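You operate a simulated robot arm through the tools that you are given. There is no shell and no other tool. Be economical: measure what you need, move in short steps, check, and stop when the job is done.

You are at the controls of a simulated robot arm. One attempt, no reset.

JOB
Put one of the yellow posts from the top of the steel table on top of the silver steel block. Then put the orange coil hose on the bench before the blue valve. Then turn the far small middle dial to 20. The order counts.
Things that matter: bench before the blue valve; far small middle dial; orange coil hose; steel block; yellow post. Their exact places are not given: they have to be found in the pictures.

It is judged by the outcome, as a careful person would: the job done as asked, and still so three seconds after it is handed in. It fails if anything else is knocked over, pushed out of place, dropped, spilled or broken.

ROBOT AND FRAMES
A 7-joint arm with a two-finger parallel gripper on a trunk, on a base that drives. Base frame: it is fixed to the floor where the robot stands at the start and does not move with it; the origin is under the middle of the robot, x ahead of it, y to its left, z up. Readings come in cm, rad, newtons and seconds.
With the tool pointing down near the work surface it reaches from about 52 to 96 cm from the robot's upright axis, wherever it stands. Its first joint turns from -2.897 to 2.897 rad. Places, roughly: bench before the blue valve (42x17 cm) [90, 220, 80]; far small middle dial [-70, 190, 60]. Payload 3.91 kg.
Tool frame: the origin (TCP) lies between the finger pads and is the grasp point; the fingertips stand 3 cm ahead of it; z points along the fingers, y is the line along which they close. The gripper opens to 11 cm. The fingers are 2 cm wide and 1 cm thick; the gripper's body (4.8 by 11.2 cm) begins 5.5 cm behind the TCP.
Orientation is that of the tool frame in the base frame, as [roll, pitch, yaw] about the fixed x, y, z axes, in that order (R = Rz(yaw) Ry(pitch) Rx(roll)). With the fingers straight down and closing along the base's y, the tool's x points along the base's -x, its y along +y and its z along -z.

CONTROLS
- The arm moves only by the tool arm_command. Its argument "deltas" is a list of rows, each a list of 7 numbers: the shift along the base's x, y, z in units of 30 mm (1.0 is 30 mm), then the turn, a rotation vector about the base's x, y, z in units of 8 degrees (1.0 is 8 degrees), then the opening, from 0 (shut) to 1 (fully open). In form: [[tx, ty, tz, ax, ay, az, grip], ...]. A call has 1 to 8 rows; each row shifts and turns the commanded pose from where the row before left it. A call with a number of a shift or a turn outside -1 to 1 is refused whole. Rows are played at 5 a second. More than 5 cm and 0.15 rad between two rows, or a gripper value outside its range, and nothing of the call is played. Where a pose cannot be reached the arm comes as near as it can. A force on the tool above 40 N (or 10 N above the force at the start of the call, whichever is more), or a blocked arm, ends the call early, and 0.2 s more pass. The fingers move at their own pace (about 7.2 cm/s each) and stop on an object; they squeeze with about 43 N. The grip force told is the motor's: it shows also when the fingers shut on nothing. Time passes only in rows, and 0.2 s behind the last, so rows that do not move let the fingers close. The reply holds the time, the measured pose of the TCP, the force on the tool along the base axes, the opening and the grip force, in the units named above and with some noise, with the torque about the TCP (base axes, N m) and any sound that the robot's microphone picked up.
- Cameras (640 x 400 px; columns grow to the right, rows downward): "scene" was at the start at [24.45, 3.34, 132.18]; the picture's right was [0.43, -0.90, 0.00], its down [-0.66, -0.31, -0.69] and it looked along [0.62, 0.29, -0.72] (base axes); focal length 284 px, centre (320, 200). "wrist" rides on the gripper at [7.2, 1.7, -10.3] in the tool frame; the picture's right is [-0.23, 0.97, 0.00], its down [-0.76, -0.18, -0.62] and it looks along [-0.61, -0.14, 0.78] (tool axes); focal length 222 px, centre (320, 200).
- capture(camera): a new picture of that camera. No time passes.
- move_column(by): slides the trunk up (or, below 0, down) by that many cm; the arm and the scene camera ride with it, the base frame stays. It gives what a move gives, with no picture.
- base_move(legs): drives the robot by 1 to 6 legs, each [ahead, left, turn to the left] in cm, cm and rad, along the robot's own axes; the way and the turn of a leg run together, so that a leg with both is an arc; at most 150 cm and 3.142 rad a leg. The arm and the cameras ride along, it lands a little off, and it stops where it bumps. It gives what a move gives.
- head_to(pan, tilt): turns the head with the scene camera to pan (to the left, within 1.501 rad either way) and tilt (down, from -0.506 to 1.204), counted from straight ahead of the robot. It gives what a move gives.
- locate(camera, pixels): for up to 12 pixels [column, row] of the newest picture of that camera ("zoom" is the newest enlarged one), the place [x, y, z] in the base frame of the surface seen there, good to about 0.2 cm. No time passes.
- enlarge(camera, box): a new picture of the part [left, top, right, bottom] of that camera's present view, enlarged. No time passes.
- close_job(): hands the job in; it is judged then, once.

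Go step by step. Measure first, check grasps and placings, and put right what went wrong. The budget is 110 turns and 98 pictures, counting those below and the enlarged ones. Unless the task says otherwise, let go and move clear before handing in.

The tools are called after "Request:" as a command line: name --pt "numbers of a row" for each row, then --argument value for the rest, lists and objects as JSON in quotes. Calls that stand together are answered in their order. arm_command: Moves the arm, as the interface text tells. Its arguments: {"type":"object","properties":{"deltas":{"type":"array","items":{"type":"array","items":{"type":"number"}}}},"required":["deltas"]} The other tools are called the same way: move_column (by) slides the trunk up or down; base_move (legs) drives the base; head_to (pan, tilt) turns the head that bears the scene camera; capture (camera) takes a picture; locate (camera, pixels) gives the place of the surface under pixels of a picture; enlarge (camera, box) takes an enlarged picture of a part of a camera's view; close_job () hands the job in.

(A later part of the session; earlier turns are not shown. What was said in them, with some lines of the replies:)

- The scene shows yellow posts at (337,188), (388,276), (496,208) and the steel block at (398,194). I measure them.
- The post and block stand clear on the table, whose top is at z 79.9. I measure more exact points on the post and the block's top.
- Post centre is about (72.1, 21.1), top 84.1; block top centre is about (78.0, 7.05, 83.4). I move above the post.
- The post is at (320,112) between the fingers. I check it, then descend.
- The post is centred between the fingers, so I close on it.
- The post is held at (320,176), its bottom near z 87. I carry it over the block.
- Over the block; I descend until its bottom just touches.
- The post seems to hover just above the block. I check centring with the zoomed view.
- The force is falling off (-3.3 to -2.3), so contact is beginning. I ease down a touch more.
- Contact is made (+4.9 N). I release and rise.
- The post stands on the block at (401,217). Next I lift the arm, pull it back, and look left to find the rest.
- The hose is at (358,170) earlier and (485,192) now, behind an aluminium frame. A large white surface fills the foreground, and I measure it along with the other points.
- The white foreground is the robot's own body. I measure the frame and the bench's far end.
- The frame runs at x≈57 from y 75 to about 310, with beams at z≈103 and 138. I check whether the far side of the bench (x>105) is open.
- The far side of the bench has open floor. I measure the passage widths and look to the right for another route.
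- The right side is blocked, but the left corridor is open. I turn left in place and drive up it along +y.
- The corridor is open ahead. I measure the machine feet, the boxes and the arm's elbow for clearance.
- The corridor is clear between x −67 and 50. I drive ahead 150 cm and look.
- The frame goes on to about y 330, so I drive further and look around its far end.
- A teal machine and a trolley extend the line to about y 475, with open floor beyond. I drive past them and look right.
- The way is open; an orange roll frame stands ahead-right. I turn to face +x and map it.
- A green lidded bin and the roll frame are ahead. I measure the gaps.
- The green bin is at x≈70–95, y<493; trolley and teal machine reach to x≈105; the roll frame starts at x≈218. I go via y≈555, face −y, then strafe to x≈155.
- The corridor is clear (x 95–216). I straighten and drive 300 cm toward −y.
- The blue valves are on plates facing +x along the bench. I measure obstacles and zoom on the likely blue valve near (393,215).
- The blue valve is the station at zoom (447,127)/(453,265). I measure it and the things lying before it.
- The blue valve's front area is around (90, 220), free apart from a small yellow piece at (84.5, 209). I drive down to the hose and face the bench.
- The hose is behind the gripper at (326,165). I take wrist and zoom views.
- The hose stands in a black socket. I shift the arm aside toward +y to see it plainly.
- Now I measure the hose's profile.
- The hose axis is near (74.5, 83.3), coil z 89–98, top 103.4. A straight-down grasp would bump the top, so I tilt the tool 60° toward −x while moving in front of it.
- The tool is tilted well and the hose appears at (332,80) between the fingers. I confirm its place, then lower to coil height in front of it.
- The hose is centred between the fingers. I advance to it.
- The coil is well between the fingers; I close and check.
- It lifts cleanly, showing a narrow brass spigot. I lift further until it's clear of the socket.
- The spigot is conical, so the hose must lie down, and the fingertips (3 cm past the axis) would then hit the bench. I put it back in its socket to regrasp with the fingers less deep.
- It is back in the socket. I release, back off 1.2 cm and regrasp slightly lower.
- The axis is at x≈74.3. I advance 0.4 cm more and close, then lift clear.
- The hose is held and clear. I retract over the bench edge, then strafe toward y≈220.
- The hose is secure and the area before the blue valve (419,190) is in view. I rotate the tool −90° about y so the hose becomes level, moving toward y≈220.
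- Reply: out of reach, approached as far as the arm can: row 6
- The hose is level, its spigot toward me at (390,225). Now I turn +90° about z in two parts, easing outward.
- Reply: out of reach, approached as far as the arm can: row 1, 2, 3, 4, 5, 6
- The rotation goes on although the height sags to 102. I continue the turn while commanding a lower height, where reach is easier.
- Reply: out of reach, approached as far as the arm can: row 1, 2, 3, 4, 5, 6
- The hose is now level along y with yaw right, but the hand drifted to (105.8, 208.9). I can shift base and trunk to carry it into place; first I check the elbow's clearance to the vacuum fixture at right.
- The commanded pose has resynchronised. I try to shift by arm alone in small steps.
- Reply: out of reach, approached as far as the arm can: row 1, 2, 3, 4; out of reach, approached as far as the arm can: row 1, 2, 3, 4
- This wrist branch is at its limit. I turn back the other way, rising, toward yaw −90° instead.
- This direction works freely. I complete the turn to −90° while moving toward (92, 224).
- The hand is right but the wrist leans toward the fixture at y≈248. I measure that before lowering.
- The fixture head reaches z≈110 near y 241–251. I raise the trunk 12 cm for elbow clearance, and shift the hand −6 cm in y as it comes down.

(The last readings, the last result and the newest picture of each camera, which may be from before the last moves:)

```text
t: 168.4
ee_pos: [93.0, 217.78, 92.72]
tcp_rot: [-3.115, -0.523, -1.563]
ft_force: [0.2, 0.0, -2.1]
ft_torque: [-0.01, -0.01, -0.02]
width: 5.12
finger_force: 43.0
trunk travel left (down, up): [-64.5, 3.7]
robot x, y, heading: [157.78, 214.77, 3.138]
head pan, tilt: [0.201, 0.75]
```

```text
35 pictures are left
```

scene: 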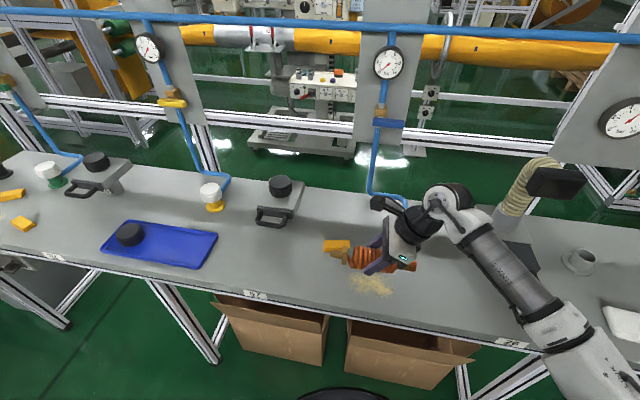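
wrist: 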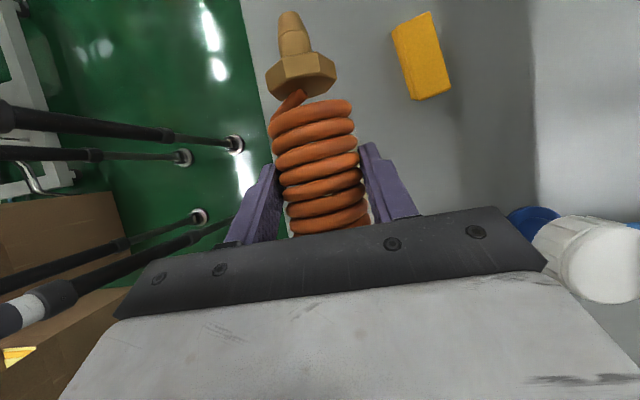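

Clear all around. I shift 2 cm inward and descend close to the bench.

Request:
arm_command --pt "-0.3 0 -0.7 0 0 0 0" --pt "-0.3 0 -0.7 0 0 0 0" --pt "0 0 -0.6 0 0 0 0" --pt "0 0 -0.4 0 0 0 0" --pt "0 0 0 0 0 0 0"

Request:
arm_command --pt "0 0 -0.1 0 0 0 0" --pt "0 0 -0.1 0 0 0 0" --pt "0 0 0 0 0 0 0"

Request:
enlarge --camera "scene" --box '[300, 170, 480, 310]'

```text
t: 169.6
ee_pos: [91.26, 217.77, 85.46]
tcp_rot: [-3.117, -0.524, -1.564]
ft_force: [-0.5, 1.0, -1.8]
ft_torque: [-0.02, -0.02, 0.01]
width: 5.12
finger_force: 42.8
trunk travel left (down, up): [-64.5, 3.7]
robot x, y, heading: [157.63, 214.79, 3.134]
head pan, tilt: [0.201, 0.75]
```

```text
t: 170.4
ee_pos: [91.26, 217.58, 84.93]
tcp_rot: [-3.115, -0.524, -1.563]
ft_force: [-0.4, 0.1, -2.1]
ft_torque: [0.01, -0.02, -0.01]
width: 5.11
finger_force: 43.1
trunk travel left (down, up): [-64.5, 3.7]
robot x, y, heading: [157.65, 214.4, 3.139]
head pan, tilt: [0.201, 0.75]
```

```text
2.86 times, centred on (390, 240) of scene
```

zoom: 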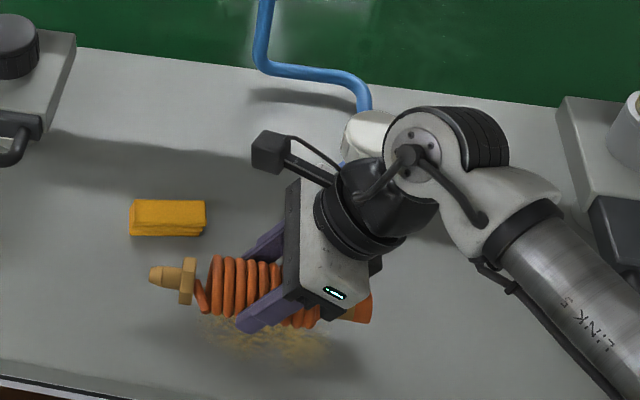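

Near the bench. I continue in small steps to contact.

Request:
arm_command --pt "0 0 -0.1 0 0 0 0" --pt "0 0 -0.07 0 0 0 0" --pt "0 0 0 0 0 0 0"

Request:
arm_command --pt "0 0 -0.07 0 0 0 0" --pt "0 0 0 0 0 0 0"

Request:
arm_command --pt "0 0 -0.07 0 0 0 0" --pt "0 0 0 0 0 0 0"

```text
t: 171.2
ee_pos: [91.29, 217.71, 84.52]
tcp_rot: [-3.114, -0.524, -1.563]
ft_force: [-0.2, 0.5, -1.2]
ft_torque: [-0.01, 0.0, 0.0]
width: 5.11
finger_force: 42.8
trunk travel left (down, up): [-64.5, 3.7]
robot x, y, heading: [157.63, 214.75, 3.139]
head pan, tilt: [0.201, 0.75]
```

```text
t: 171.8
ee_pos: [91.33, 217.67, 84.2]
tcp_rot: [-3.116, -0.523, -1.562]
ft_force: [-0.4, -0.2, -1.3]
ft_torque: [0.04, -0.02, -0.03]
width: 5.13
finger_force: 43.0
trunk travel left (down, up): [-64.5, 3.7]
robot x, y, heading: [157.38, 214.5, 3.135]
head pan, tilt: [0.201, 0.75]
```

```text
t: 172.4
ee_pos: [91.35, 217.81, 84.35]
tcp_rot: [-3.123, -0.523, -1.563]
ft_force: [-0.4, 0.8, 18.5]
ft_torque: [1.02, 0.05, 0.01]
width: 5.1
finger_force: 42.9
trunk travel left (down, up): [-64.5, 3.7]
robot x, y, heading: [157.88, 214.46, 3.135]
head pan, tilt: [0.201, 0.75]
```

Contact (18.5 N). I ease up a hair and release gently.

Request:
arm_command --pt "0 0 0.05 0 0 0 0" --pt "0 0 0 0 0 0 0.5" --pt "0 0 0 0 0 0 0.58" --pt "0 0 0 0 0 0 0.65" --pt "0 0 0 0 0 0 0.65"

Request:
capture --camera "wrist"

Request:
enlarge --camera "scene" --box '[300, 170, 480, 310]'

```text
t: 173.6
ee_pos: [91.2, 217.71, 84.15]
tcp_rot: [-3.115, -0.525, -1.565]
ft_force: [-0.7, -0.9, -0.2]
ft_torque: [0.0, 0.0, 0.0]
width: 7.15
finger_force: 0.0
trunk travel left (down, up): [-64.5, 3.7]
robot x, y, heading: [157.5, 214.92, 3.136]
head pan, tilt: [0.201, 0.75]
```

```text
33 pictures are left
```

wrist: 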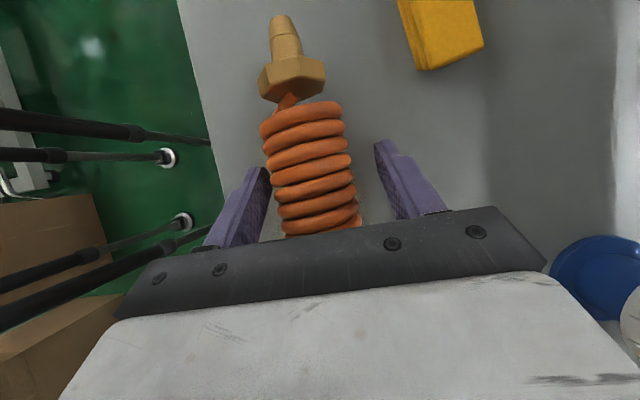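

```text
2.86 times, centred on (390, 240) of scene
```

zoom: 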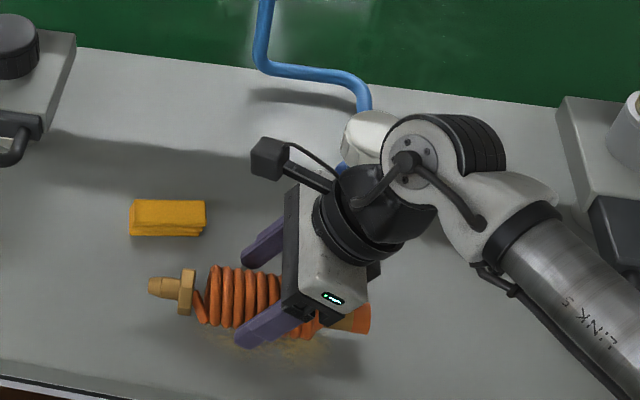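

Released; the hose moved slightly toward the +x finger. I wait a second to see whether it's still.

Request:
arm_command --pt "0 0 0 0 0 0 0.65" --pt "0 0 0 0 0 0 0.65" --pt "0 0 0 0 0 0 0.65" --pt "0 0 0 0 0 0 0.65" --pt "0 0 0 0 0 0 0.65"

Request:
capture --camera "wrist"

```text
t: 174.8
ee_pos: [91.31, 217.73, 84.18]
tcp_rot: [-3.115, -0.523, -1.563]
ft_force: [1.0, 0.4, 0.7]
ft_torque: [-0.03, 0.0, 0.01]
width: 7.15
finger_force: 0.0
trunk travel left (down, up): [-64.5, 3.7]
robot x, y, heading: [157.52, 214.52, 3.134]
head pan, tilt: [0.201, 0.75]
```

```text
31 pictures are left
```

wrist: 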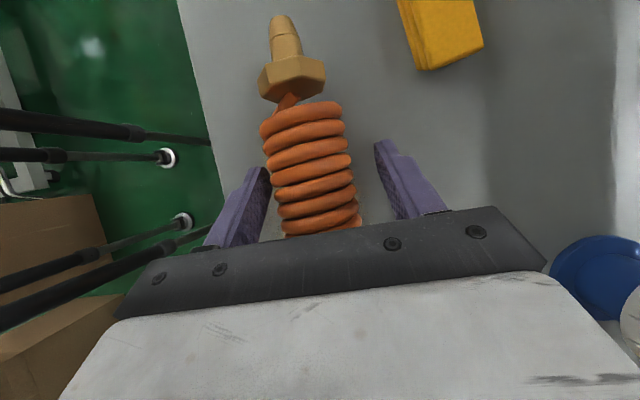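

It's still. I open slightly more and retract along the tool axis, then check.

Request:
arm_command --pt "0 0 0 0 0 0 0.75" --pt "0 0 0 0 0 0 0.8" --pt "0 0.2 0.35 0 0 0 0.8" --pt "0 0.3 0.52 0 0 0 0.8" --pt "0 0.3 0.7 0 0 0 0.8" --pt "0 0.1 0.9 0 0 0 0.8" --pt "0 0 0.9 0 0 0 0.8" --pt "0 0 0.9 0 0 0 0.8"

Request:
enlarge --camera "scene" --box '[300, 170, 480, 310]'

Request:
locate --camera "zoom" --pixels '[[150, 285], [187, 290], [225, 295], [260, 300], [300, 310], [365, 320]]'

```text
t: 176.6
ee_pos: [91.47, 220.42, 96.98]
tcp_rot: [-3.115, -0.526, -1.564]
ft_force: [0.5, -0.1, -0.3]
ft_torque: [0.01, -0.03, -0.03]
width: 8.81
finger_force: 0.1
trunk travel left (down, up): [-64.5, 3.7]
robot x, y, heading: [157.64, 214.8, 3.139]
head pan, tilt: [0.201, 0.75]
```

```text
2.86 times, centred on (390, 240) of scene
```

zoom: 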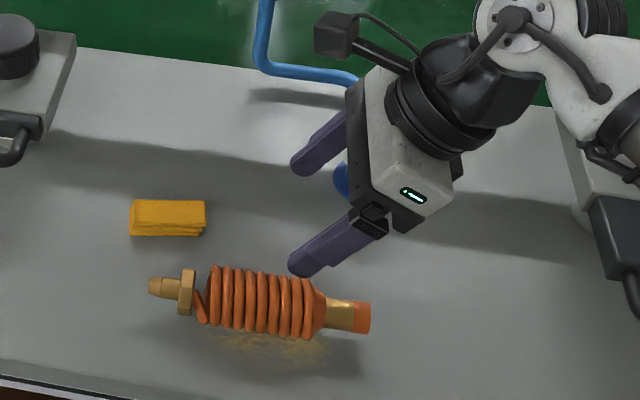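

```text
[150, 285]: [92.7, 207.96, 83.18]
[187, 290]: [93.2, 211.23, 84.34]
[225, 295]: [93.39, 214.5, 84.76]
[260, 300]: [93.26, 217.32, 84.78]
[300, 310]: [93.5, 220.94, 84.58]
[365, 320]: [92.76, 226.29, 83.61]
```

The hose rests steady at x≈93, y 208–227, before the blue valve. I now raise and fold the arm back to its plain posture.

Request:
arm_command --pt "0 -0.2 0.8 0 0 0 0.5" --pt "0.2 -0.2 0.8 0 0 0.95 0.5" --pt "0.2 -0.2 0.8 0 0 0.95 0.5" --pt "0 -0.2 0.8 0 0 0.95 0.5" --pt "0 -0.2 0.5 0 0 0.95 0.5" --pt "0 -0.2 0.3 0 0 0.95 0.5" --pt "0 -0.2 0 0 0 0.95 0.5" --pt "0 -0.2 0 0 0 0.95 0.5"

Request:
arm_command --pt "0 -0.3 0 0 0 0.95 0.5" --pt "0 -0.3 0 0 0 0.95 0.5" --pt "0 -0.3 0 0 0 0.95 0.5" --pt "0 -0.3 0 0 0 0.95 0.5" --pt "0.1 0 0 0 0.95 0.7 0.5" --pt "0.1 0 0 0 0.95 0 0.5" --pt "0.1 0 0 0 0.95 0 0.5" --pt "0.1 0 0 0 0.9 0 0.5"

Request:
head_to --pan 0 --tilt 0.5

Request:
capture --camera "scene"

```text
t: 178.4
ee_pos: [92.46, 215.49, 108.89]
tcp_rot: [-3.115, -0.523, -0.635]
ft_force: [0.5, -0.9, -0.4]
ft_torque: [-0.04, 0.0, 0.01]
width: 5.5
finger_force: 0.1
trunk travel left (down, up): [-64.5, 3.7]
robot x, y, heading: [157.13, 214.61, 3.132]
head pan, tilt: [0.201, 0.75]
```

```text
refused: row 5 steps farther than a row can; nothing moved
```

```text
t: 179.2
ee_pos: [92.56, 215.45, 108.98]
tcp_rot: [-3.117, -0.524, -0.634]
ft_force: [0.1, -0.3, 0.2]
ft_torque: [0.0, -0.04, 0.01]
width: 5.5
finger_force: 0.2
trunk travel left (down, up): [-64.5, 3.7]
robot x, y, heading: [157.33, 214.8, 3.137]
head pan, tilt: [0.0, 0.499]
```

```text
29 pictures are left
```

scene: 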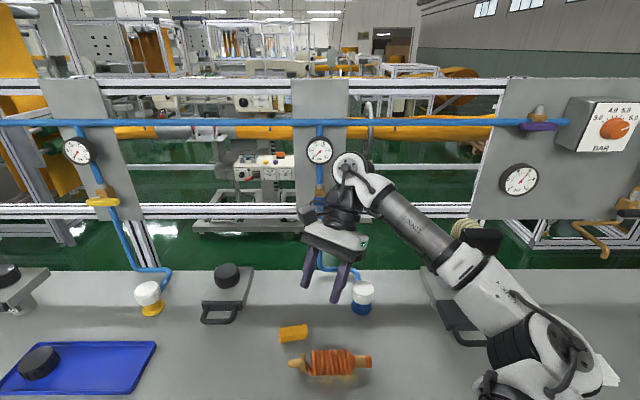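

The hose is still in place at (330,363). I finish folding the arm and zoom on the control box seen at (263,168).

Request:
arm_command --pt "0 -0.3 0 0 0 0.95 0.5" --pt "0 -0.3 0 0 0 0.95 0.5" --pt "0 -0.3 0 0 0 0.95 0.5" --pt "0 -0.3 0 0 0 0.95 0.5" --pt "0 0 0 0 0 0.7 0.5" --pt "0.2 0 0 0 0.95 0 0.5" --pt "0.2 0 0 0 0.95 0 0.5" --pt "0.2 0 0 0 0.95 0 0.5"

Request:
enlarge --camera "scene" --box '[223, 140, 303, 190]'

Request:
locate --camera "zoom" --pixels '[[430, 150], [430, 230], [530, 150], [530, 230], [330, 200], [100, 200], [480, 190]]'

```text
t: 181.0
ee_pos: [94.26, 211.94, 108.84]
tcp_rot: [-3.117, -0.122, -0.005]
ft_force: [0.2, 0.0, 0.2]
ft_torque: [0.01, -0.01, -0.03]
width: 5.5
finger_force: 0.0
trunk travel left (down, up): [-64.5, 3.7]
robot x, y, heading: [157.47, 214.9, 3.132]
head pan, tilt: [0.0, 0.499]
```

```text
8.00 times, centred on (263, 165) of scene
```

zoom: 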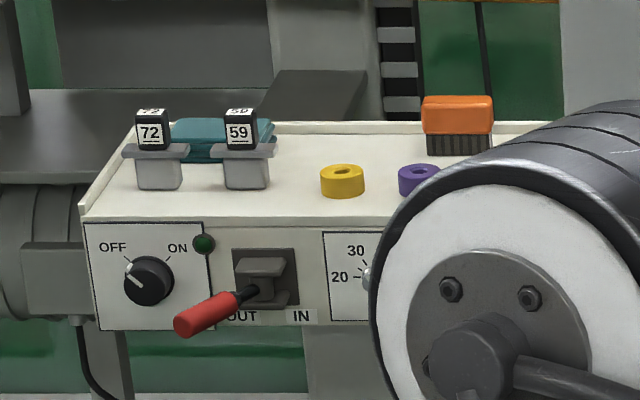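

```text
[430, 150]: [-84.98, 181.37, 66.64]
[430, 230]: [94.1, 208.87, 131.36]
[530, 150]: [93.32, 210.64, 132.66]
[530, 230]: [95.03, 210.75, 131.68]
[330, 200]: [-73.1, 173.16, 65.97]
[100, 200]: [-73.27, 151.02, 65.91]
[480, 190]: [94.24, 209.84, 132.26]
```

The panel's small dials read 20, 30…. Driving back now: I turn left to face −y (clear side), then will reverse along the corridor.

Request:
arm_command --pt "0.4 0 0.3 0 0.87 0 0.5" --pt "0.5 0 0.3 0 0 0 0.5" --pt "0.5 0 0.3 0 0 0 0.5" --pt "0.5 0 0.3 0 0 0 0.5" --pt "0 0 0 0 0 0 0.5"

Request:
base_move --legs '[[0, 0, 1.575]]'

```text
t: 182.2
ee_pos: [100.04, 212.04, 112.45]
tcp_rot: [-3.12, -0.006, -0.006]
ft_force: [-0.5, -0.8, 0.2]
ft_torque: [0.0, 0.0, 0.01]
width: 5.5
finger_force: 0.0
trunk travel left (down, up): [-64.5, 3.7]
robot x, y, heading: [157.64, 214.44, 3.135]
head pan, tilt: [0.0, 0.499]
```

```text
t: 186.3
ee_pos: [156.86, 157.14, 112.54]
tcp_rot: [-3.119, -0.006, 1.505]
ft_force: [0.6, -0.2, -0.3]
ft_torque: [-0.01, 0.0, 0.02]
width: 5.51
finger_force: 0.2
trunk travel left (down, up): [-64.5, 3.7]
robot x, y, heading: [157.22, 214.84, -1.634]
head pan, tilt: [0.0, 0.499]
```

Heading is −1.634; I correct it and reverse 150 cm, then check the drift.

Request:
base_move --legs '[[0, 0, 0.063], [-150, 0, 0]]'

```text
t: 194.1
ee_pos: [161.11, 303.15, 112.44]
tcp_rot: [-3.117, -0.007, 1.549]
ft_force: [-0.6, -1.2, -0.1]
ft_torque: [0.0, -0.02, 0.03]
width: 5.49
finger_force: 0.1
trunk travel left (down, up): [-64.5, 3.7]
robot x, y, heading: [159.31, 360.69, -1.596]
head pan, tilt: [0.0, 0.499]
```

Request:
base_move --legs '[[0, -4, 0.025], [-150, 0, 0], [-55, 0, 0]]'

```text
t: 205.0
ee_pos: [155.35, 512.09, 112.46]
tcp_rot: [-3.118, -0.005, 1.61]
ft_force: [0.2, -0.1, 0.4]
ft_torque: [-0.03, 0.02, 0.01]
width: 5.51
finger_force: 0.1
trunk travel left (down, up): [-64.5, 3.7]
robot x, y, heading: [150.3, 569.62, -1.523]
head pan, tilt: [0.0, 0.499]
```

At (150, 570). I straighten and strafe right to x≈0, then head down the near corridor.

Request:
base_move --legs '[[0, 0, -0.047], [0, -150, 0]]'

```text
t: 217.2
ee_pos: [0.9, 514.58, 112.47]
tcp_rot: [-3.119, -0.007, 1.539]
ft_force: [-0.2, 1.1, 0.0]
ft_torque: [0.02, 0.01, 0.02]
width: 5.5
finger_force: 0.1
trunk travel left (down, up): [-64.5, 3.7]
robot x, y, heading: [-0.29, 572.05, -1.605]
head pan, tilt: [0.0, 0.499]
```

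I straighten and drive 300 cm toward −y.

Request:
base_move --legs '[[0, 0, 0.038], [150, 0, 0], [140, 0, 0]]'

Request:
head_to --pan -0.6 --tilt 0.5

Request:
capture --camera "scene"

```text
t: 231.6
ee_pos: [2.15, 226.12, 112.41]
tcp_rot: [-3.119, -0.006, 1.569]
ft_force: [0.2, -0.2, -0.1]
ft_torque: [-0.01, -0.01, 0.0]
width: 5.47
finger_force: 0.0
trunk travel left (down, up): [-64.5, 3.7]
robot x, y, heading: [-0.99, 283.42, -1.572]
head pan, tilt: [0.0, 0.499]
```

```text
t: 232.6
ee_pos: [2.28, 226.25, 112.4]
tcp_rot: [-3.119, -0.005, 1.568]
ft_force: [0.5, -0.1, 0.4]
ft_torque: [0.02, 0.0, 0.01]
width: 5.49
finger_force: 0.1
trunk travel left (down, up): [-64.5, 3.7]
robot x, y, heading: [-0.98, 283.42, -1.568]
head pan, tilt: [-0.6, 0.499]
```

```text
27 pictures are left
```

scene: 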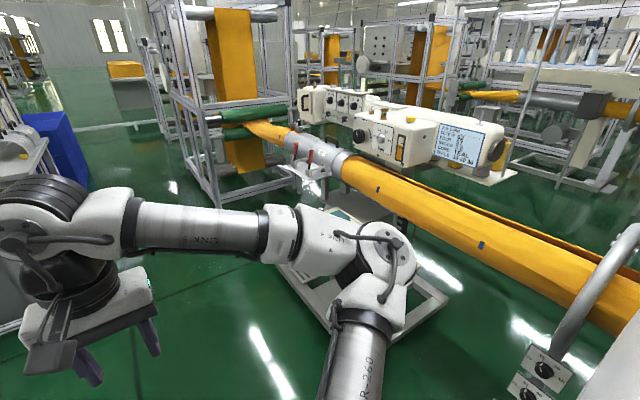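

Dials on a post show at (545,370). I measure those and continue to a stand facing the box.

Request:
locate --camera "scene" --pixels '[[545, 370], [528, 395], [600, 250], [480, 245], [380, 190], [340, 165], [440, 290]]'

Request:
base_move --legs '[[90, 8, 0], [0, 0, -1.571]]'

Request:
head_to --pan 0.0 --tilt 0.85

Request:
capture --camera "scene"

```text
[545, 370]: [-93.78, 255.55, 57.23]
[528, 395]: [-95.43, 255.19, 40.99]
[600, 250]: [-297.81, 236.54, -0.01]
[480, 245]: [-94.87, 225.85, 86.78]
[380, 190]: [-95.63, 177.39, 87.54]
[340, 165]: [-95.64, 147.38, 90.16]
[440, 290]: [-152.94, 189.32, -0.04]
```

```text
t: 241.2
ee_pos: [-50.01, 189.3, 112.51]
tcp_rot: [-3.12, -0.005, 0.025]
ft_force: [-0.1, -0.4, -0.2]
ft_torque: [-0.01, -0.01, 0.01]
width: 5.49
finger_force: 0.0
trunk travel left (down, up): [-64.5, 3.7]
robot x, y, heading: [6.99, 193.52, -3.114]
head pan, tilt: [-0.6, 0.499]
```

```text
t: 242.2
ee_pos: [-50.08, 189.25, 112.46]
tcp_rot: [-3.12, -0.005, 0.026]
ft_force: [-0.8, -0.4, -0.2]
ft_torque: [0.0, 0.02, 0.03]
width: 5.52
finger_force: 0.1
trunk travel left (down, up): [-64.5, 3.7]
robot x, y, heading: [6.87, 193.97, -3.114]
head pan, tilt: [0.0, 0.85]
```

```text
26 pictures are left
```

scene: 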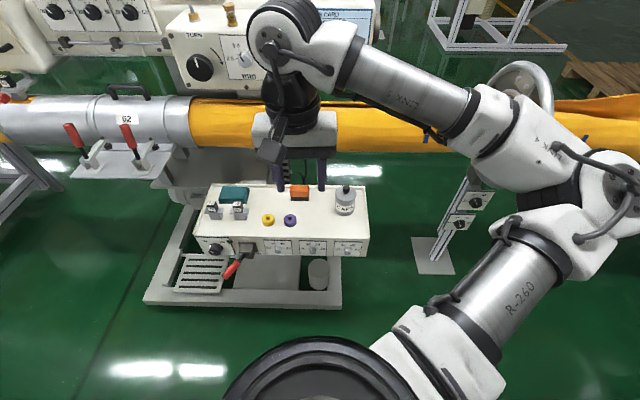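

The box has three small dials at (280,247), (312,247), (347,248). I zoom on them.

Request:
enlarge --camera "scene" --box '[250, 225, 380, 270]'

Request:
locate --camera "scene" --pixels '[[280, 246], [312, 247], [347, 248], [312, 254], [312, 240], [300, 232], [340, 232], [312, 228], [345, 205], [240, 262], [300, 200], [330, 265]]'

```text
4.92 times, centred on (315, 248) of scene
```

zoom: 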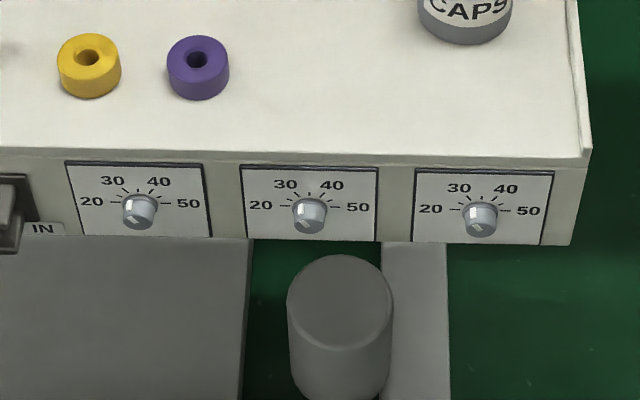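

```text
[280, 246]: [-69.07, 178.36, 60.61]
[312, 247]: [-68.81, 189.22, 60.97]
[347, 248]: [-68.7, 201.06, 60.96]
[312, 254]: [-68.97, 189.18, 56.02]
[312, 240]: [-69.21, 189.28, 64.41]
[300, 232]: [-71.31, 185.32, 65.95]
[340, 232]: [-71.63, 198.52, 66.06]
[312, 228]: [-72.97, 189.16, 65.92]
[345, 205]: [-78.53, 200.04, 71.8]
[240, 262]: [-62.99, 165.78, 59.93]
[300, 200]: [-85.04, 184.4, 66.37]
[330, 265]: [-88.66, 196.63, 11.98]
```

The middle dial is at about (−69, 189.2, 60), scale 20–50, 20 at left. I swing the tool to point level at −x while high, then lower the trunk.

Request:
arm_command --pt "-0.2 0 0 0 0.95 0 0.5" --pt "-0.2 0 0 0 0.95 0 0.5" --pt "-0.2 0 0 0 0.95 0 0.5" --pt "-0.2 0 0 0 0.95 0 0.5" --pt "-0.2 0 0 0 0.95 0 0.5" --pt "-0.2 0 0 0 0.95 0 0.5" --pt "-0.2 0 0 0 0.95 0 0.5" --pt "-0.2 0 0 0 0.95 0 0.5"

Request:
arm_command --pt "-0.2 0 0 0 0.93 0 0.5" --pt "-0.2 0 0 0 0.93 0 0.5" --pt "-0.1 0 0 0 0.93 0 0.5" --pt "-0.1 0 0 0 0.9 0 0.5" --pt "0 0 0 0 0 0 0.5"

```text
t: 244.0
ee_pos: [-58.85, 188.18, 114.48]
tcp_rot: [-3.074, 1.056, 0.053]
ft_force: [-0.3, -0.3, -0.1]
ft_torque: [-0.01, -0.01, 0.0]
width: 5.49
finger_force: 0.2
out of reach, approached as far as the arm can: row 6, 7, 8
trunk travel left (down, up): [-64.5, 3.7]
robot x, y, heading: [7.54, 193.57, -3.114]
head pan, tilt: [0.0, 0.85]
```

```text
t: 245.2
ee_pos: [-63.58, 187.4, 116.55]
tcp_rot: [-2.03, 1.547, 1.071]
ft_force: [-0.4, -0.2, 0.7]
ft_torque: [0.02, 0.03, 0.04]
width: 5.51
finger_force: 0.0
out of reach, approached as far as the arm can: row 1, 2, 3, 4
trunk travel left (down, up): [-64.5, 3.7]
robot x, y, heading: [7.45, 193.87, -3.116]
head pan, tilt: [0.0, 0.85]
```

The tool is level now, close to its inward limit. I back the base 5 cm for clearance and lower the trunk.

Request:
base_move --legs '[[-5, 0, 0]]'

Request:
move_column --by -54

Request:
capture --camera "wrist"

Request:
capture --camera "scene"

```text
t: 246.1
ee_pos: [-58.59, 187.33, 116.58]
tcp_rot: [-1.971, 1.544, 1.128]
ft_force: [-0.3, -0.5, 0.4]
ft_torque: [-0.04, -0.02, -0.02]
width: 5.49
finger_force: 0.0
trunk travel left (down, up): [-64.5, 3.7]
robot x, y, heading: [12.05, 194.02, -3.113]
head pan, tilt: [0.0, 0.85]
```

```text
refused: -54 is not a number from -40 to 40
```

```text
24 pictures are left
```

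wrist: 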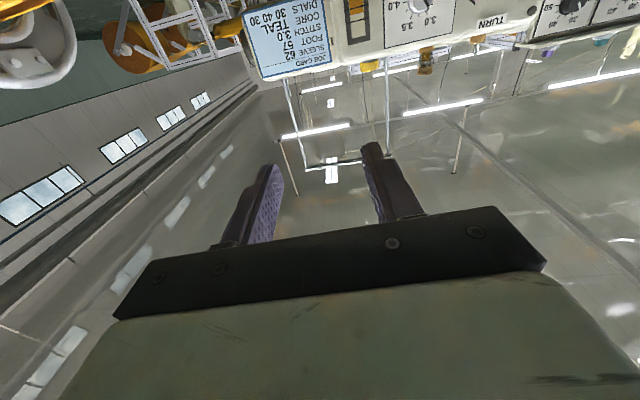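

```text
23 pictures are left
```

scene: 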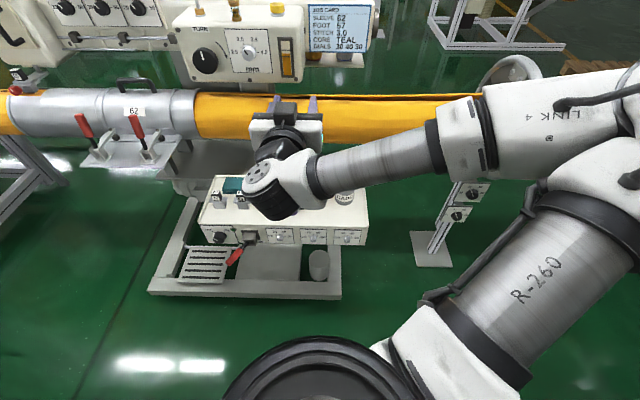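

The tool is level at (290,105). I lower the trunk in two steps.

Request:
move_column --by -40

Request:
move_column --by -15

Request:
capture --camera "wrist"

Request:
capture --camera "scene"

```text
t: 249.9
ee_pos: [-58.67, 187.25, 76.46]
tcp_rot: [-2.015, 1.543, 1.087]
ft_force: [0.5, 0.2, 0.5]
ft_torque: [0.0, 0.01, 0.03]
width: 5.51
finger_force: 0.0
trunk travel left (down, up): [-24.5, 43.7]
robot x, y, heading: [11.57, 193.96, -3.111]
head pan, tilt: [0.0, 0.85]
```

```text
t: 251.7
ee_pos: [-58.7, 187.47, 61.53]
tcp_rot: [-2.016, 1.546, 1.085]
ft_force: [1.2, 0.7, 0.1]
ft_torque: [0.02, -0.01, 0.01]
width: 5.51
finger_force: 0.1
trunk travel left (down, up): [-9.5, 58.7]
robot x, y, heading: [12.31, 193.98, -3.112]
head pan, tilt: [0.0, 0.85]
```

```text
22 pictures are left
```

wrist: 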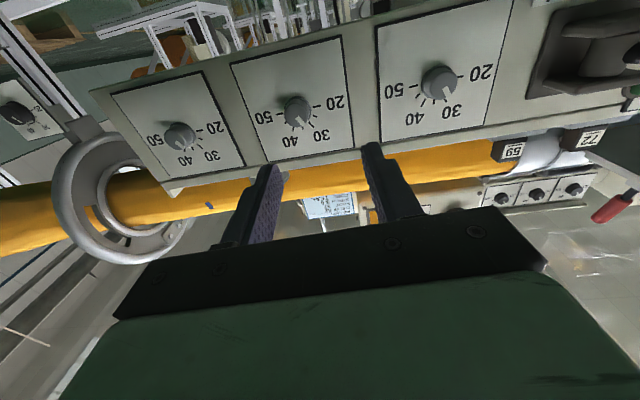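

```text
21 pictures are left
```

scene: 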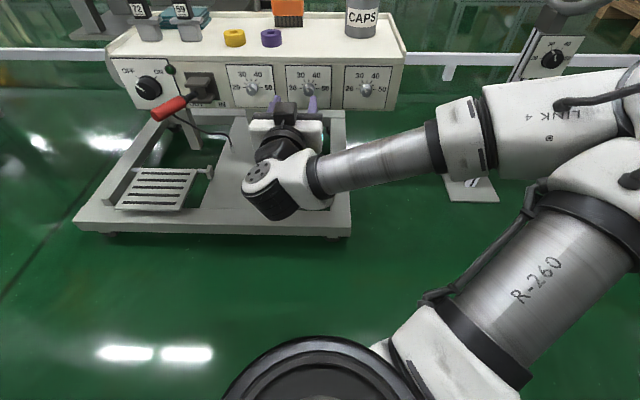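

Both views show the dials; middle one at wrist (298,112). I zoom to read its pointer and locate it.

Request:
enlarge --camera "wrist" --box '[230, 40, 360, 170]'

Request:
enlarge --camera "scene" --box '[225, 55, 405, 115]'

Request:
locate --camera "wrist" --pixels '[[298, 110], [286, 110], [310, 110], [298, 96], [298, 125], [250, 80], [335, 140], [438, 80], [180, 135]]'

```text
3.08 times, centred on (295, 105) of wrist
```

zoom: 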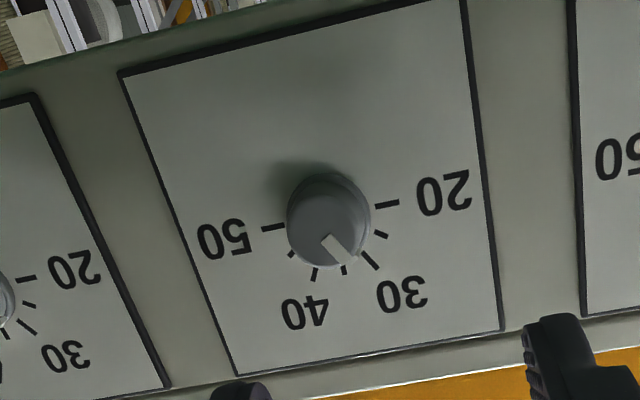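

```text
3.56 times, centred on (315, 85) of scene
```

zoom: 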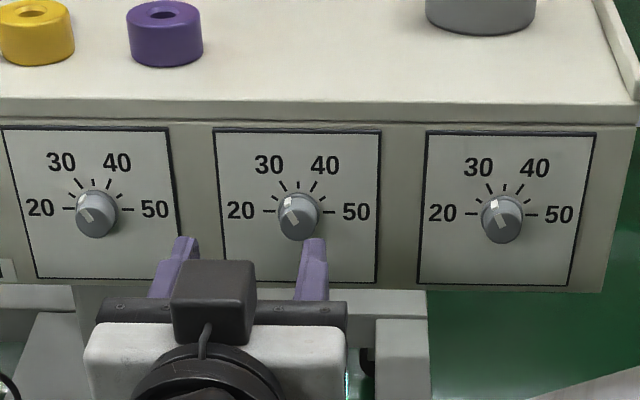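

```text
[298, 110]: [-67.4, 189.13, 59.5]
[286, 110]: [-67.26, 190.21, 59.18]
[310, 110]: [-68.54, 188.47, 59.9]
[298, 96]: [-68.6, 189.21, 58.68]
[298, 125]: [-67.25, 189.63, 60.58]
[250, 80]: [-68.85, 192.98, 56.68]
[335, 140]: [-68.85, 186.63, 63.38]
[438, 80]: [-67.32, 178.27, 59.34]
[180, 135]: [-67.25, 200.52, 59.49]
```

The pointer is at about 30; turning to 20 needs +60° about +x. I pre-rotate the hand −60° (the freer side), align with the knob centre (189.3, 59.7), still clear of it.

Request:
arm_command --pt "0 0.1 -0.1 -0.9 0 0 0.5" --pt "0 0.1 -0.1 -0.95 0 0 0.5" --pt "0 0.1 -0.1 -0.95 0 0 0.5" --pt "0 0.1 -0.1 -0.95 0 0 0.5" --pt "0 0.1 -0.1 -0.95 0 0 0.5" --pt "0 0.1 -0.1 -0.95 0 0 0.5" --pt "0 0 0 -0.95 0 0 0.5" --pt "0 0 0 -0.9 0 0.3 0.5"

Request:
arm_command --pt "0 0 0 0 0 0 0.5"

Request:
capture --camera "wrist"

```text
t: 253.5
ee_pos: [-59.1, 188.75, 61.35]
tcp_rot: [1.626, 0.532, -1.555]
ft_force: [0.3, -0.1, 0.2]
ft_torque: [0.01, 0.02, 0.01]
width: 5.49
finger_force: 0.1
out of reach, approached as far as the arm can: row 3, 5, 6, 8
trunk travel left (down, up): [-9.5, 58.7]
robot x, y, heading: [12.24, 194.15, -3.108]
head pan, tilt: [0.0, 0.85]
```

```text
t: 253.9
ee_pos: [-59.15, 188.7, 61.35]
tcp_rot: [1.625, 0.532, -1.556]
ft_force: [-0.4, -1.1, -1.0]
ft_torque: [-0.02, -0.02, -0.01]
width: 5.49
finger_force: 0.1
trunk travel left (down, up): [-9.5, 58.7]
robot x, y, heading: [11.98, 194.19, -3.11]
head pan, tilt: [0.0, 0.85]
```

```text
18 pictures are left
```

wrist: 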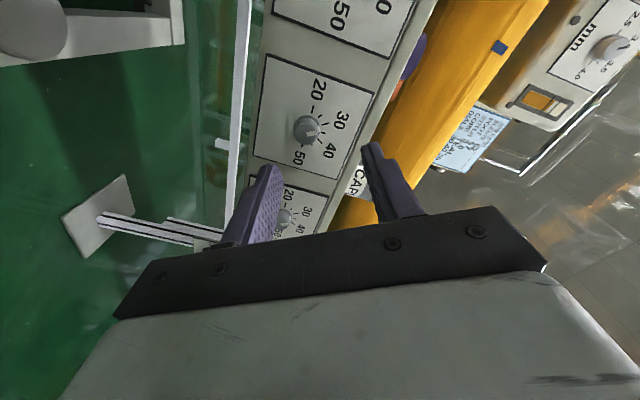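

The hand is rolled; the knob appears at (306,128). I measure its centre again from here.

Request:
locate --camera "wrist" --pixels '[[306, 128], [295, 128], [317, 128], [306, 118], [306, 138], [300, 122], [312, 134]]'

Request:
move_column --by -1.6

Request:
arm_command --pt "-0.4 0.2 0 0 0 0 0.5" --pt "-0.3 0 0 0 0 0 0.5" --pt "0 0 0 0 0 0 0.5"

```text
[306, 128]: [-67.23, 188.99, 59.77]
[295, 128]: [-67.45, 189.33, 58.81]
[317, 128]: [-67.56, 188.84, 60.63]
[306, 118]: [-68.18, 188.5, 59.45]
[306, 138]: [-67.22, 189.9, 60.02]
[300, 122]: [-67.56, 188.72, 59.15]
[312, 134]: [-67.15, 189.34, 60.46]
```

```text
t: 254.5
ee_pos: [-59.12, 188.73, 59.76]
tcp_rot: [1.626, 0.535, -1.556]
ft_force: [0.2, 0.4, -0.8]
ft_torque: [-0.05, 0.01, -0.01]
width: 5.51
finger_force: 0.0
trunk travel left (down, up): [-7.9, 60.3]
robot x, y, heading: [11.66, 194.1, -3.112]
head pan, tilt: [0.0, 0.85]
```

```text
t: 255.3
ee_pos: [-60.05, 189.32, 59.99]
tcp_rot: [1.629, 0.533, -1.561]
ft_force: [-0.5, -0.2, 0.4]
ft_torque: [0.0, 0.03, 0.0]
width: 5.52
finger_force: 0.2
out of reach, approached as far as the arm can: row 1, 2
trunk travel left (down, up): [-7.9, 60.3]
robot x, y, heading: [12.06, 193.88, -3.114]
head pan, tilt: [0.0, 0.85]
```

The arm resists moving outward here, near a joint limit. I lower the trunk 6 cm and let the arm come up relative to it, then retry.

Request:
move_column --by -6

Request:
arm_command --pt "0 0 0.6 0 0 0 0.5" --pt "0 0 0.6 0 0 0 0.5" --pt "0 0 0.6 0 0 0 0.5" --pt "-0.4 0 0 0 0 0 0.5" --pt "-0.4 0 0 0 0 0 0.5" --pt "0 0 0 0 0 0 0.5"

```text
t: 256.5
ee_pos: [-59.93, 189.24, 59.23]
tcp_rot: [1.621, 0.534, -1.564]
ft_force: [0.0, 0.5, 1.0]
ft_torque: [-0.01, -0.01, 0.04]
width: 5.46
finger_force: 0.1
trunk travel left (down, up): [-6.7, 61.5]
robot x, y, heading: [11.99, 193.95, -3.113]
head pan, tilt: [0.0, 0.85]
stopped: the arm was blocked; the commanded pose is now the measured one
```

```text
t: 257.9
ee_pos: [-62.22, 189.28, 64.5]
tcp_rot: [1.624, 0.533, -1.565]
ft_force: [-0.1, 0.9, 0.1]
ft_torque: [0.01, -0.02, -0.03]
width: 5.51
finger_force: 0.0
trunk travel left (down, up): [-6.7, 61.5]
robot x, y, heading: [11.88, 193.49, -3.113]
head pan, tilt: [0.0, 0.85]
```

The trunk was blocked after 1.2 cm, while the arm moves freely higher up. I look for what blocks it.

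Request:
capture --camera "scene"

```text
17 pictures are left
```

scene: 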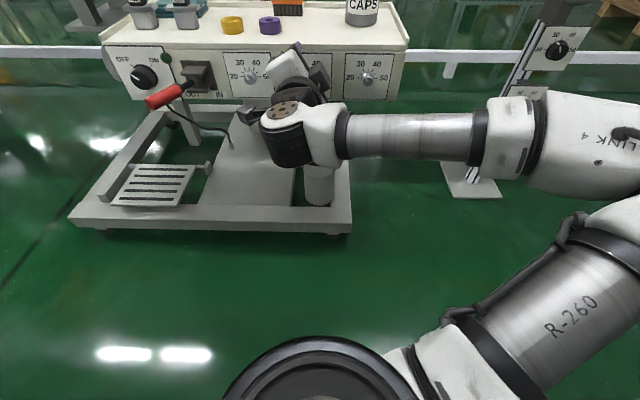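

I measure the arm's lowest parts to find what could be touching.

Request:
locate --camera "scene" --pixels '[[290, 155], [320, 185], [600, 130], [560, 180], [500, 330], [430, 380], [300, 380], [410, 160], [250, 115], [285, 65], [245, 365], [270, 150]]'

```text
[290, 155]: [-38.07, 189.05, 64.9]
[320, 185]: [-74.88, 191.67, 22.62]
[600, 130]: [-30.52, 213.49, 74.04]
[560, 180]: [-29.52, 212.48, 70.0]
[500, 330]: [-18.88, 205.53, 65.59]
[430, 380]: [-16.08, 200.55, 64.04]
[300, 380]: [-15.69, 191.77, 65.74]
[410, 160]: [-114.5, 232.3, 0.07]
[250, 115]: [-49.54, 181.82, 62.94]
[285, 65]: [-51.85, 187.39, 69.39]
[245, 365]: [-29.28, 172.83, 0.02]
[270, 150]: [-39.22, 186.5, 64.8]
```

From this higher arm posture I try lowering the trunk 4.6 cm again.

Request:
move_column --by -4.6

```text
t: 259.0
ee_pos: [-62.09, 189.31, 64.58]
tcp_rot: [1.621, 0.533, -1.565]
ft_force: [-0.5, -0.4, 0.0]
ft_torque: [-0.02, -0.03, 0.01]
width: 5.49
finger_force: 0.1
trunk travel left (down, up): [-6.7, 61.5]
robot x, y, heading: [11.8, 194.45, -3.115]
head pan, tilt: [0.0, 0.85]
stopped: the arm was blocked; the commanded pose is now the measured one
```

The trunk is at its stop, so the arm must do it. I lower by arm in small steps and watch reach.

Request:
arm_command --pt "0 0 -0.4 0 0 0 0.5" --pt "0 0 -0.4 0 0 0 0.5" --pt "0 0 -0.4 0 0 0 0.5" --pt "0 0 -0.4 0 0 0 0.5" --pt "0 0 0 0 0 0 0.5"

```text
t: 260.2
ee_pos: [-62.26, 189.14, 59.7]
tcp_rot: [1.623, 0.536, -1.564]
ft_force: [-0.2, 0.1, 0.0]
ft_torque: [0.02, 0.01, 0.01]
width: 5.49
finger_force: 0.0
trunk travel left (down, up): [-6.7, 61.5]
robot x, y, heading: [12.03, 193.93, -3.114]
head pan, tilt: [0.0, 0.85]
```

In place at (−62.3, 189.1, 59.7). I rehearse the +60° turn in free space to see whether reach holds.

Request:
arm_command --pt "0 0 0 0.94 0 0 0.5" --pt "0 0 0 0.94 0 0 0.5" --pt "0 0 0 0.94 0 0 0.5" --pt "0 0 0 0.94 0 0 0.5" --pt "0 0 0 0.94 0 0 0.5" --pt "0 0 0 0.94 0 0 0.5" --pt "0 0 0 0.94 0 0 0.5" --pt "0 0 0 0.94 0 0 0.5"

Request:
arm_command --pt "0 0 0 0 0 0 0.5"

```text
t: 262.0
ee_pos: [-62.13, 189.14, 59.74]
tcp_rot: [1.735, 1.455, -1.477]
ft_force: [0.6, -0.7, 0.2]
ft_torque: [-0.01, -0.01, 0.01]
width: 5.51
finger_force: 0.1
out of reach, approached as far as the arm can: row 7
trunk travel left (down, up): [-6.7, 61.5]
robot x, y, heading: [12.1, 193.84, -3.108]
head pan, tilt: [0.0, 0.85]
```

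```text
t: 262.4
ee_pos: [-62.17, 189.14, 59.82]
tcp_rot: [1.734, 1.452, -1.478]
ft_force: [-0.1, -0.1, -0.5]
ft_torque: [-0.02, 0.01, -0.02]
width: 5.52
finger_force: 0.1
trunk travel left (down, up): [-6.7, 61.5]
robot x, y, heading: [12.03, 194.41, -3.111]
head pan, tilt: [0.0, 0.85]
```

It holds position nearly to the end. I turn back −64° so the +60° stroke stays within the free range, then approach the knob.

Request:
arm_command --pt "0 0 0 -1 0 0 0.5" --pt "0 0 0 -1 0 0 0.5" --pt "0 0 0 -1 0 0 0.5" --pt "0 0 0 -1 0 0 0.5" --pt "0 0 0 -1 0 0 0.5" --pt "0 0 0 -1 0 0 0.5" --pt "0 0 0 -1 0 0 0.5" --pt "0 0 0 -1 0 0 0.5"

Request:
arm_command --pt "0 0.05 0 0 0 0 0.5" --pt "-0.3 0 0 0 0 0 0.5" --pt "-0.3 0 0 0 0 0 0.5" --pt "-0.3 0 0 0 0 0 0.5" --pt "0 0 0 0 0 0 0.5"

Request:
capture --camera "wrist"

```text
t: 264.2
ee_pos: [-62.14, 189.4, 59.67]
tcp_rot: [1.635, 0.331, -1.558]
ft_force: [0.1, 0.9, 0.7]
ft_torque: [0.0, 0.01, 0.03]
width: 5.49
finger_force: 0.0
trunk travel left (down, up): [-6.7, 61.5]
robot x, y, heading: [11.65, 193.88, -3.114]
head pan, tilt: [0.0, 0.85]
```

```text
t: 265.4
ee_pos: [-64.86, 189.28, 59.8]
tcp_rot: [1.632, 0.337, -1.559]
ft_force: [-0.5, 1.0, -0.2]
ft_torque: [-0.04, -0.01, 0.0]
width: 5.53
finger_force: 0.0
trunk travel left (down, up): [-6.7, 61.5]
robot x, y, heading: [11.9, 194.36, -3.115]
head pan, tilt: [0.0, 0.85]
```

```text
16 pictures are left
```

wrist: 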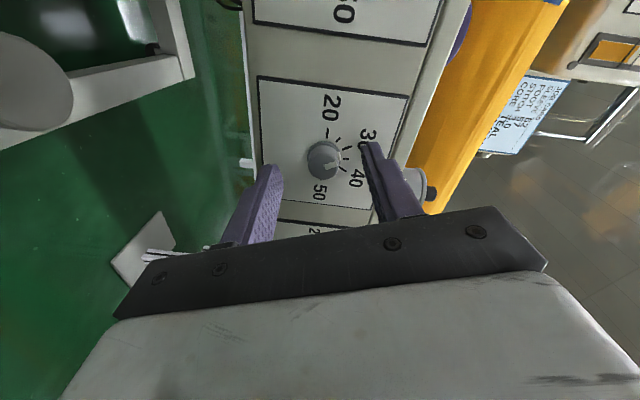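

The knob at (323,158) sits exactly between the fingertips. I go 0.5 cm deeper and close.

Request:
arm_command --pt "-0.16 0 0 0 0 0 0.5" --pt "0 0 0 0 0 0 0.3" --pt "0 0 0 0 0 0 0.15" --pt "0 0 0 0 0 0 0" --pt "0 0 0 0 0 0 0" --pt "0 0 0 0 0 0 0"

Request:
enlarge --camera "wrist" --box '[240, 70, 440, 220]'

```text
t: 266.8
ee_pos: [-65.17, 189.26, 59.83]
tcp_rot: [1.631, 0.339, -1.559]
ft_force: [-1.8, -4.1, 17.0]
ft_torque: [0.05, 1.04, -0.52]
width: 2.08
finger_force: 45.0
trunk travel left (down, up): [-6.7, 61.5]
robot x, y, heading: [11.83, 193.86, -3.118]
head pan, tilt: [0.0, 0.85]
```

```text
2.67 times, centred on (340, 145) of wrist
```

zoom: 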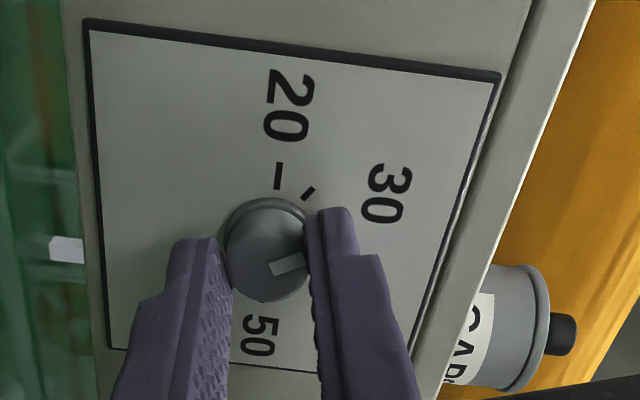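

The knob is gripped (2.08 cm) with a 17 N side force upward, so I nudge the hand up 1.5 mm to centre it.

Request:
arm_command --pt "0 -0.01 0.05 0 0 0 0" --pt "0 0 0 0 0 0 0"

```text
t: 267.4
ee_pos: [-65.41, 189.24, 59.83]
tcp_rot: [1.632, 0.334, -1.56]
ft_force: [10.3, -2.3, 19.2]
ft_torque: [0.04, 1.3, -1.08]
width: 2.08
finger_force: 44.5
trunk travel left (down, up): [-6.7, 61.5]
robot x, y, heading: [11.97, 194.03, -3.112]
head pan, tilt: [0.0, 0.85]
```

Base sway dominates these forces; they're moderate. I turn the first +30°.

Request:
arm_command --pt "0.03 0 0 0.75 0 0 0" --pt "0 0 0 0.75 0 0 0" --pt "0 0 0 0.75 0 0 0" --pt "0 0 0 0.75 0 0 0" --pt "0 0 0 0.75 0 0 0" --pt "0 0 0 0 0 0 0"

Request:
enlarge --camera "wrist" --box '[240, 70, 440, 220]'

```text
t: 268.8
ee_pos: [-65.23, 189.24, 59.79]
tcp_rot: [1.641, 0.862, -1.558]
ft_force: [-29.7, -13.8, 10.7]
ft_torque: [0.06, 0.48, 0.68]
width: 2.1
finger_force: 44.1
trunk travel left (down, up): [-6.7, 61.5]
robot x, y, heading: [12.06, 193.8, -3.113]
head pan, tilt: [0.0, 0.85]
```

```text
2.67 times, centred on (340, 145) of wrist
```

zoom: 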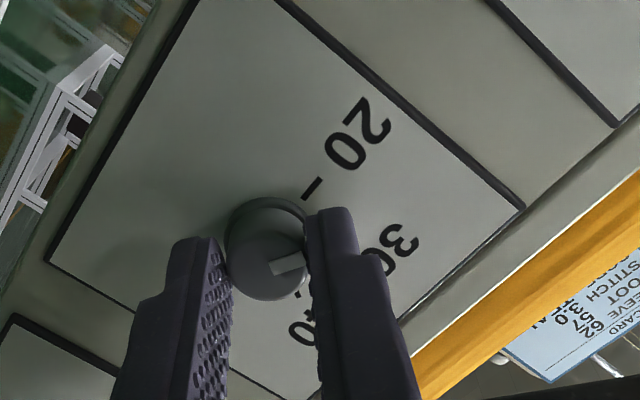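

The knob turned with the grip (pointer fixed relative to the fingers). I relieve the pull in x and turn the remaining 30°.

Request:
arm_command --pt "-0.04 -0.02 0 0.75 0 0 0" --pt "0 0 0 0.75 0 0 0" --pt "0 0 0 0.75 0 0 0" --pt "0 0 0 0.75 0 0 0" --pt "0 0 0 0.75 0 0 0" --pt "0 0 0 0 0 0 0"

Request:
enlarge --camera "wrist" --box '[240, 70, 440, 220]'

```text
t: 270.2
ee_pos: [-65.12, 189.21, 59.72]
tcp_rot: [1.742, 1.385, -1.471]
ft_force: [-19.7, -10.3, -23.4]
ft_torque: [-0.03, -0.74, 0.63]
width: 2.11
finger_force: 44.9
trunk travel left (down, up): [-6.7, 61.5]
robot x, y, heading: [12.02, 193.83, -3.113]
head pan, tilt: [0.0, 0.85]
```

```text
2.67 times, centred on (340, 145) of wrist
```

zoom: 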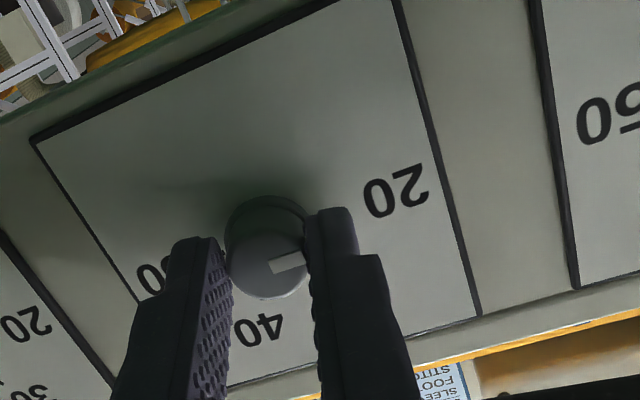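

The pointer now aims at 20. I open and back away, then verify.

Request:
arm_command --pt "0 0 0 0 0 0 0.25" --pt "0 0 0 0 0 0 0.35" --pt "0 0 0 0 0 0 0.4" --pt "0.3 0 0 0 0 0 0.4" --pt "0.5 0 0 0 0 0 0.4" --pt "0 0 0 0 0 0 0.4"

Request:
base_move --legs '[[-5, 0, 0]]'

Request:
enlarge --camera "wrist" --box '[230, 40, 360, 170]'

Request:
enlarge --camera "scene" --box '[215, 40, 405, 130]'

```text
t: 271.6
ee_pos: [-62.97, 189.3, 59.75]
tcp_rot: [1.692, 1.382, -1.511]
ft_force: [0.1, -0.4, 0.1]
ft_torque: [0.03, 0.01, 0.01]
width: 4.4
finger_force: 0.1
trunk travel left (down, up): [-6.7, 61.5]
robot x, y, heading: [11.98, 193.82, -3.111]
head pan, tilt: [0.0, 0.85]
```

```text
t: 272.5
ee_pos: [-58.05, 189.55, 59.85]
tcp_rot: [1.693, 1.381, -1.514]
ft_force: [-0.8, -0.2, -0.3]
ft_torque: [0.06, 0.0, -0.04]
width: 4.42
finger_force: 0.2
trunk travel left (down, up): [-6.7, 61.5]
robot x, y, heading: [17.03, 194.4, -3.112]
head pan, tilt: [0.0, 0.85]
```

```text
3.08 times, centred on (295, 105) of wrist
```

zoom: 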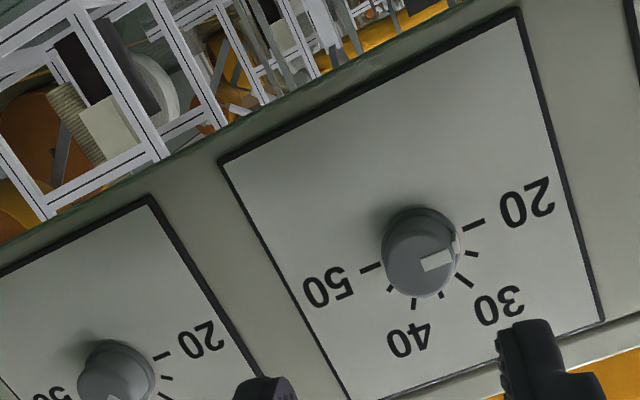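

```text
3.37 times, centred on (310, 85) of scene
```

zoom: 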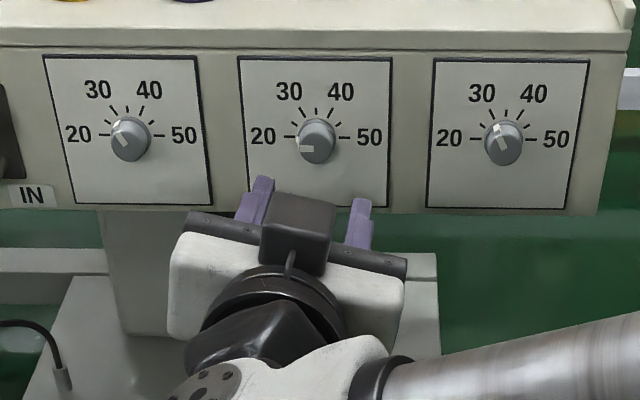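

The pointer reads 20 in both views. One closer look to verify the exact angle.

Request:
enlarge --camera "scene" --box '[284, 64, 324, 92]'

Request:
enlarge --camera "wrist" --box '[290, 65, 350, 120]'

```text
14.29 times, centred on (304, 78) of scene
```

zoom: 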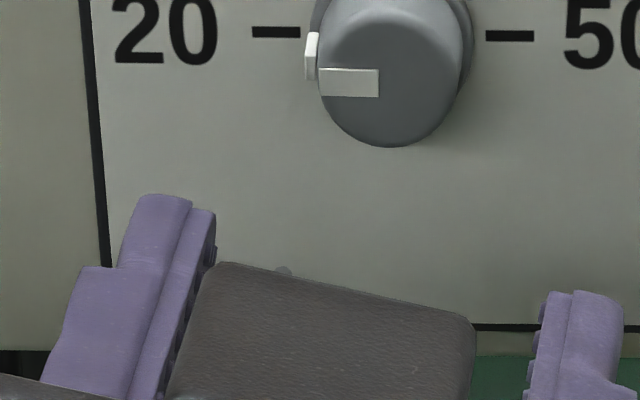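

```text
7.27 times, centred on (320, 92) of wrist
```

zoom: 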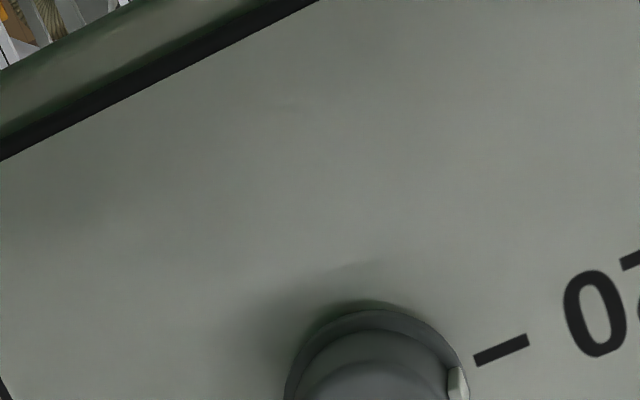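

The pointer lies parallel with the 20 tick and the hand is clear of the panel. The post is on the block, the hose lies before the blue valve and the dial reads 20, so I hand in.

Request:
close_job

```text
The job is handed in.
```

I did all three parts in the order asked and handed the job in. Here is how each stood when I last looked at it:

- **Yellow post:** it stands upright on the silver steel block.
- **Orange coil hose:** it lies on its side on the bench before the blue valve. Its end is tapered and would not stand upright safely.
- **Far small middle dial:** it was at about 30. I turned it to 20, and two close views show the pointer in line with the 20 mark.

I saw nothing else moved or knocked over, and the arm has let go and is clear of the dial.
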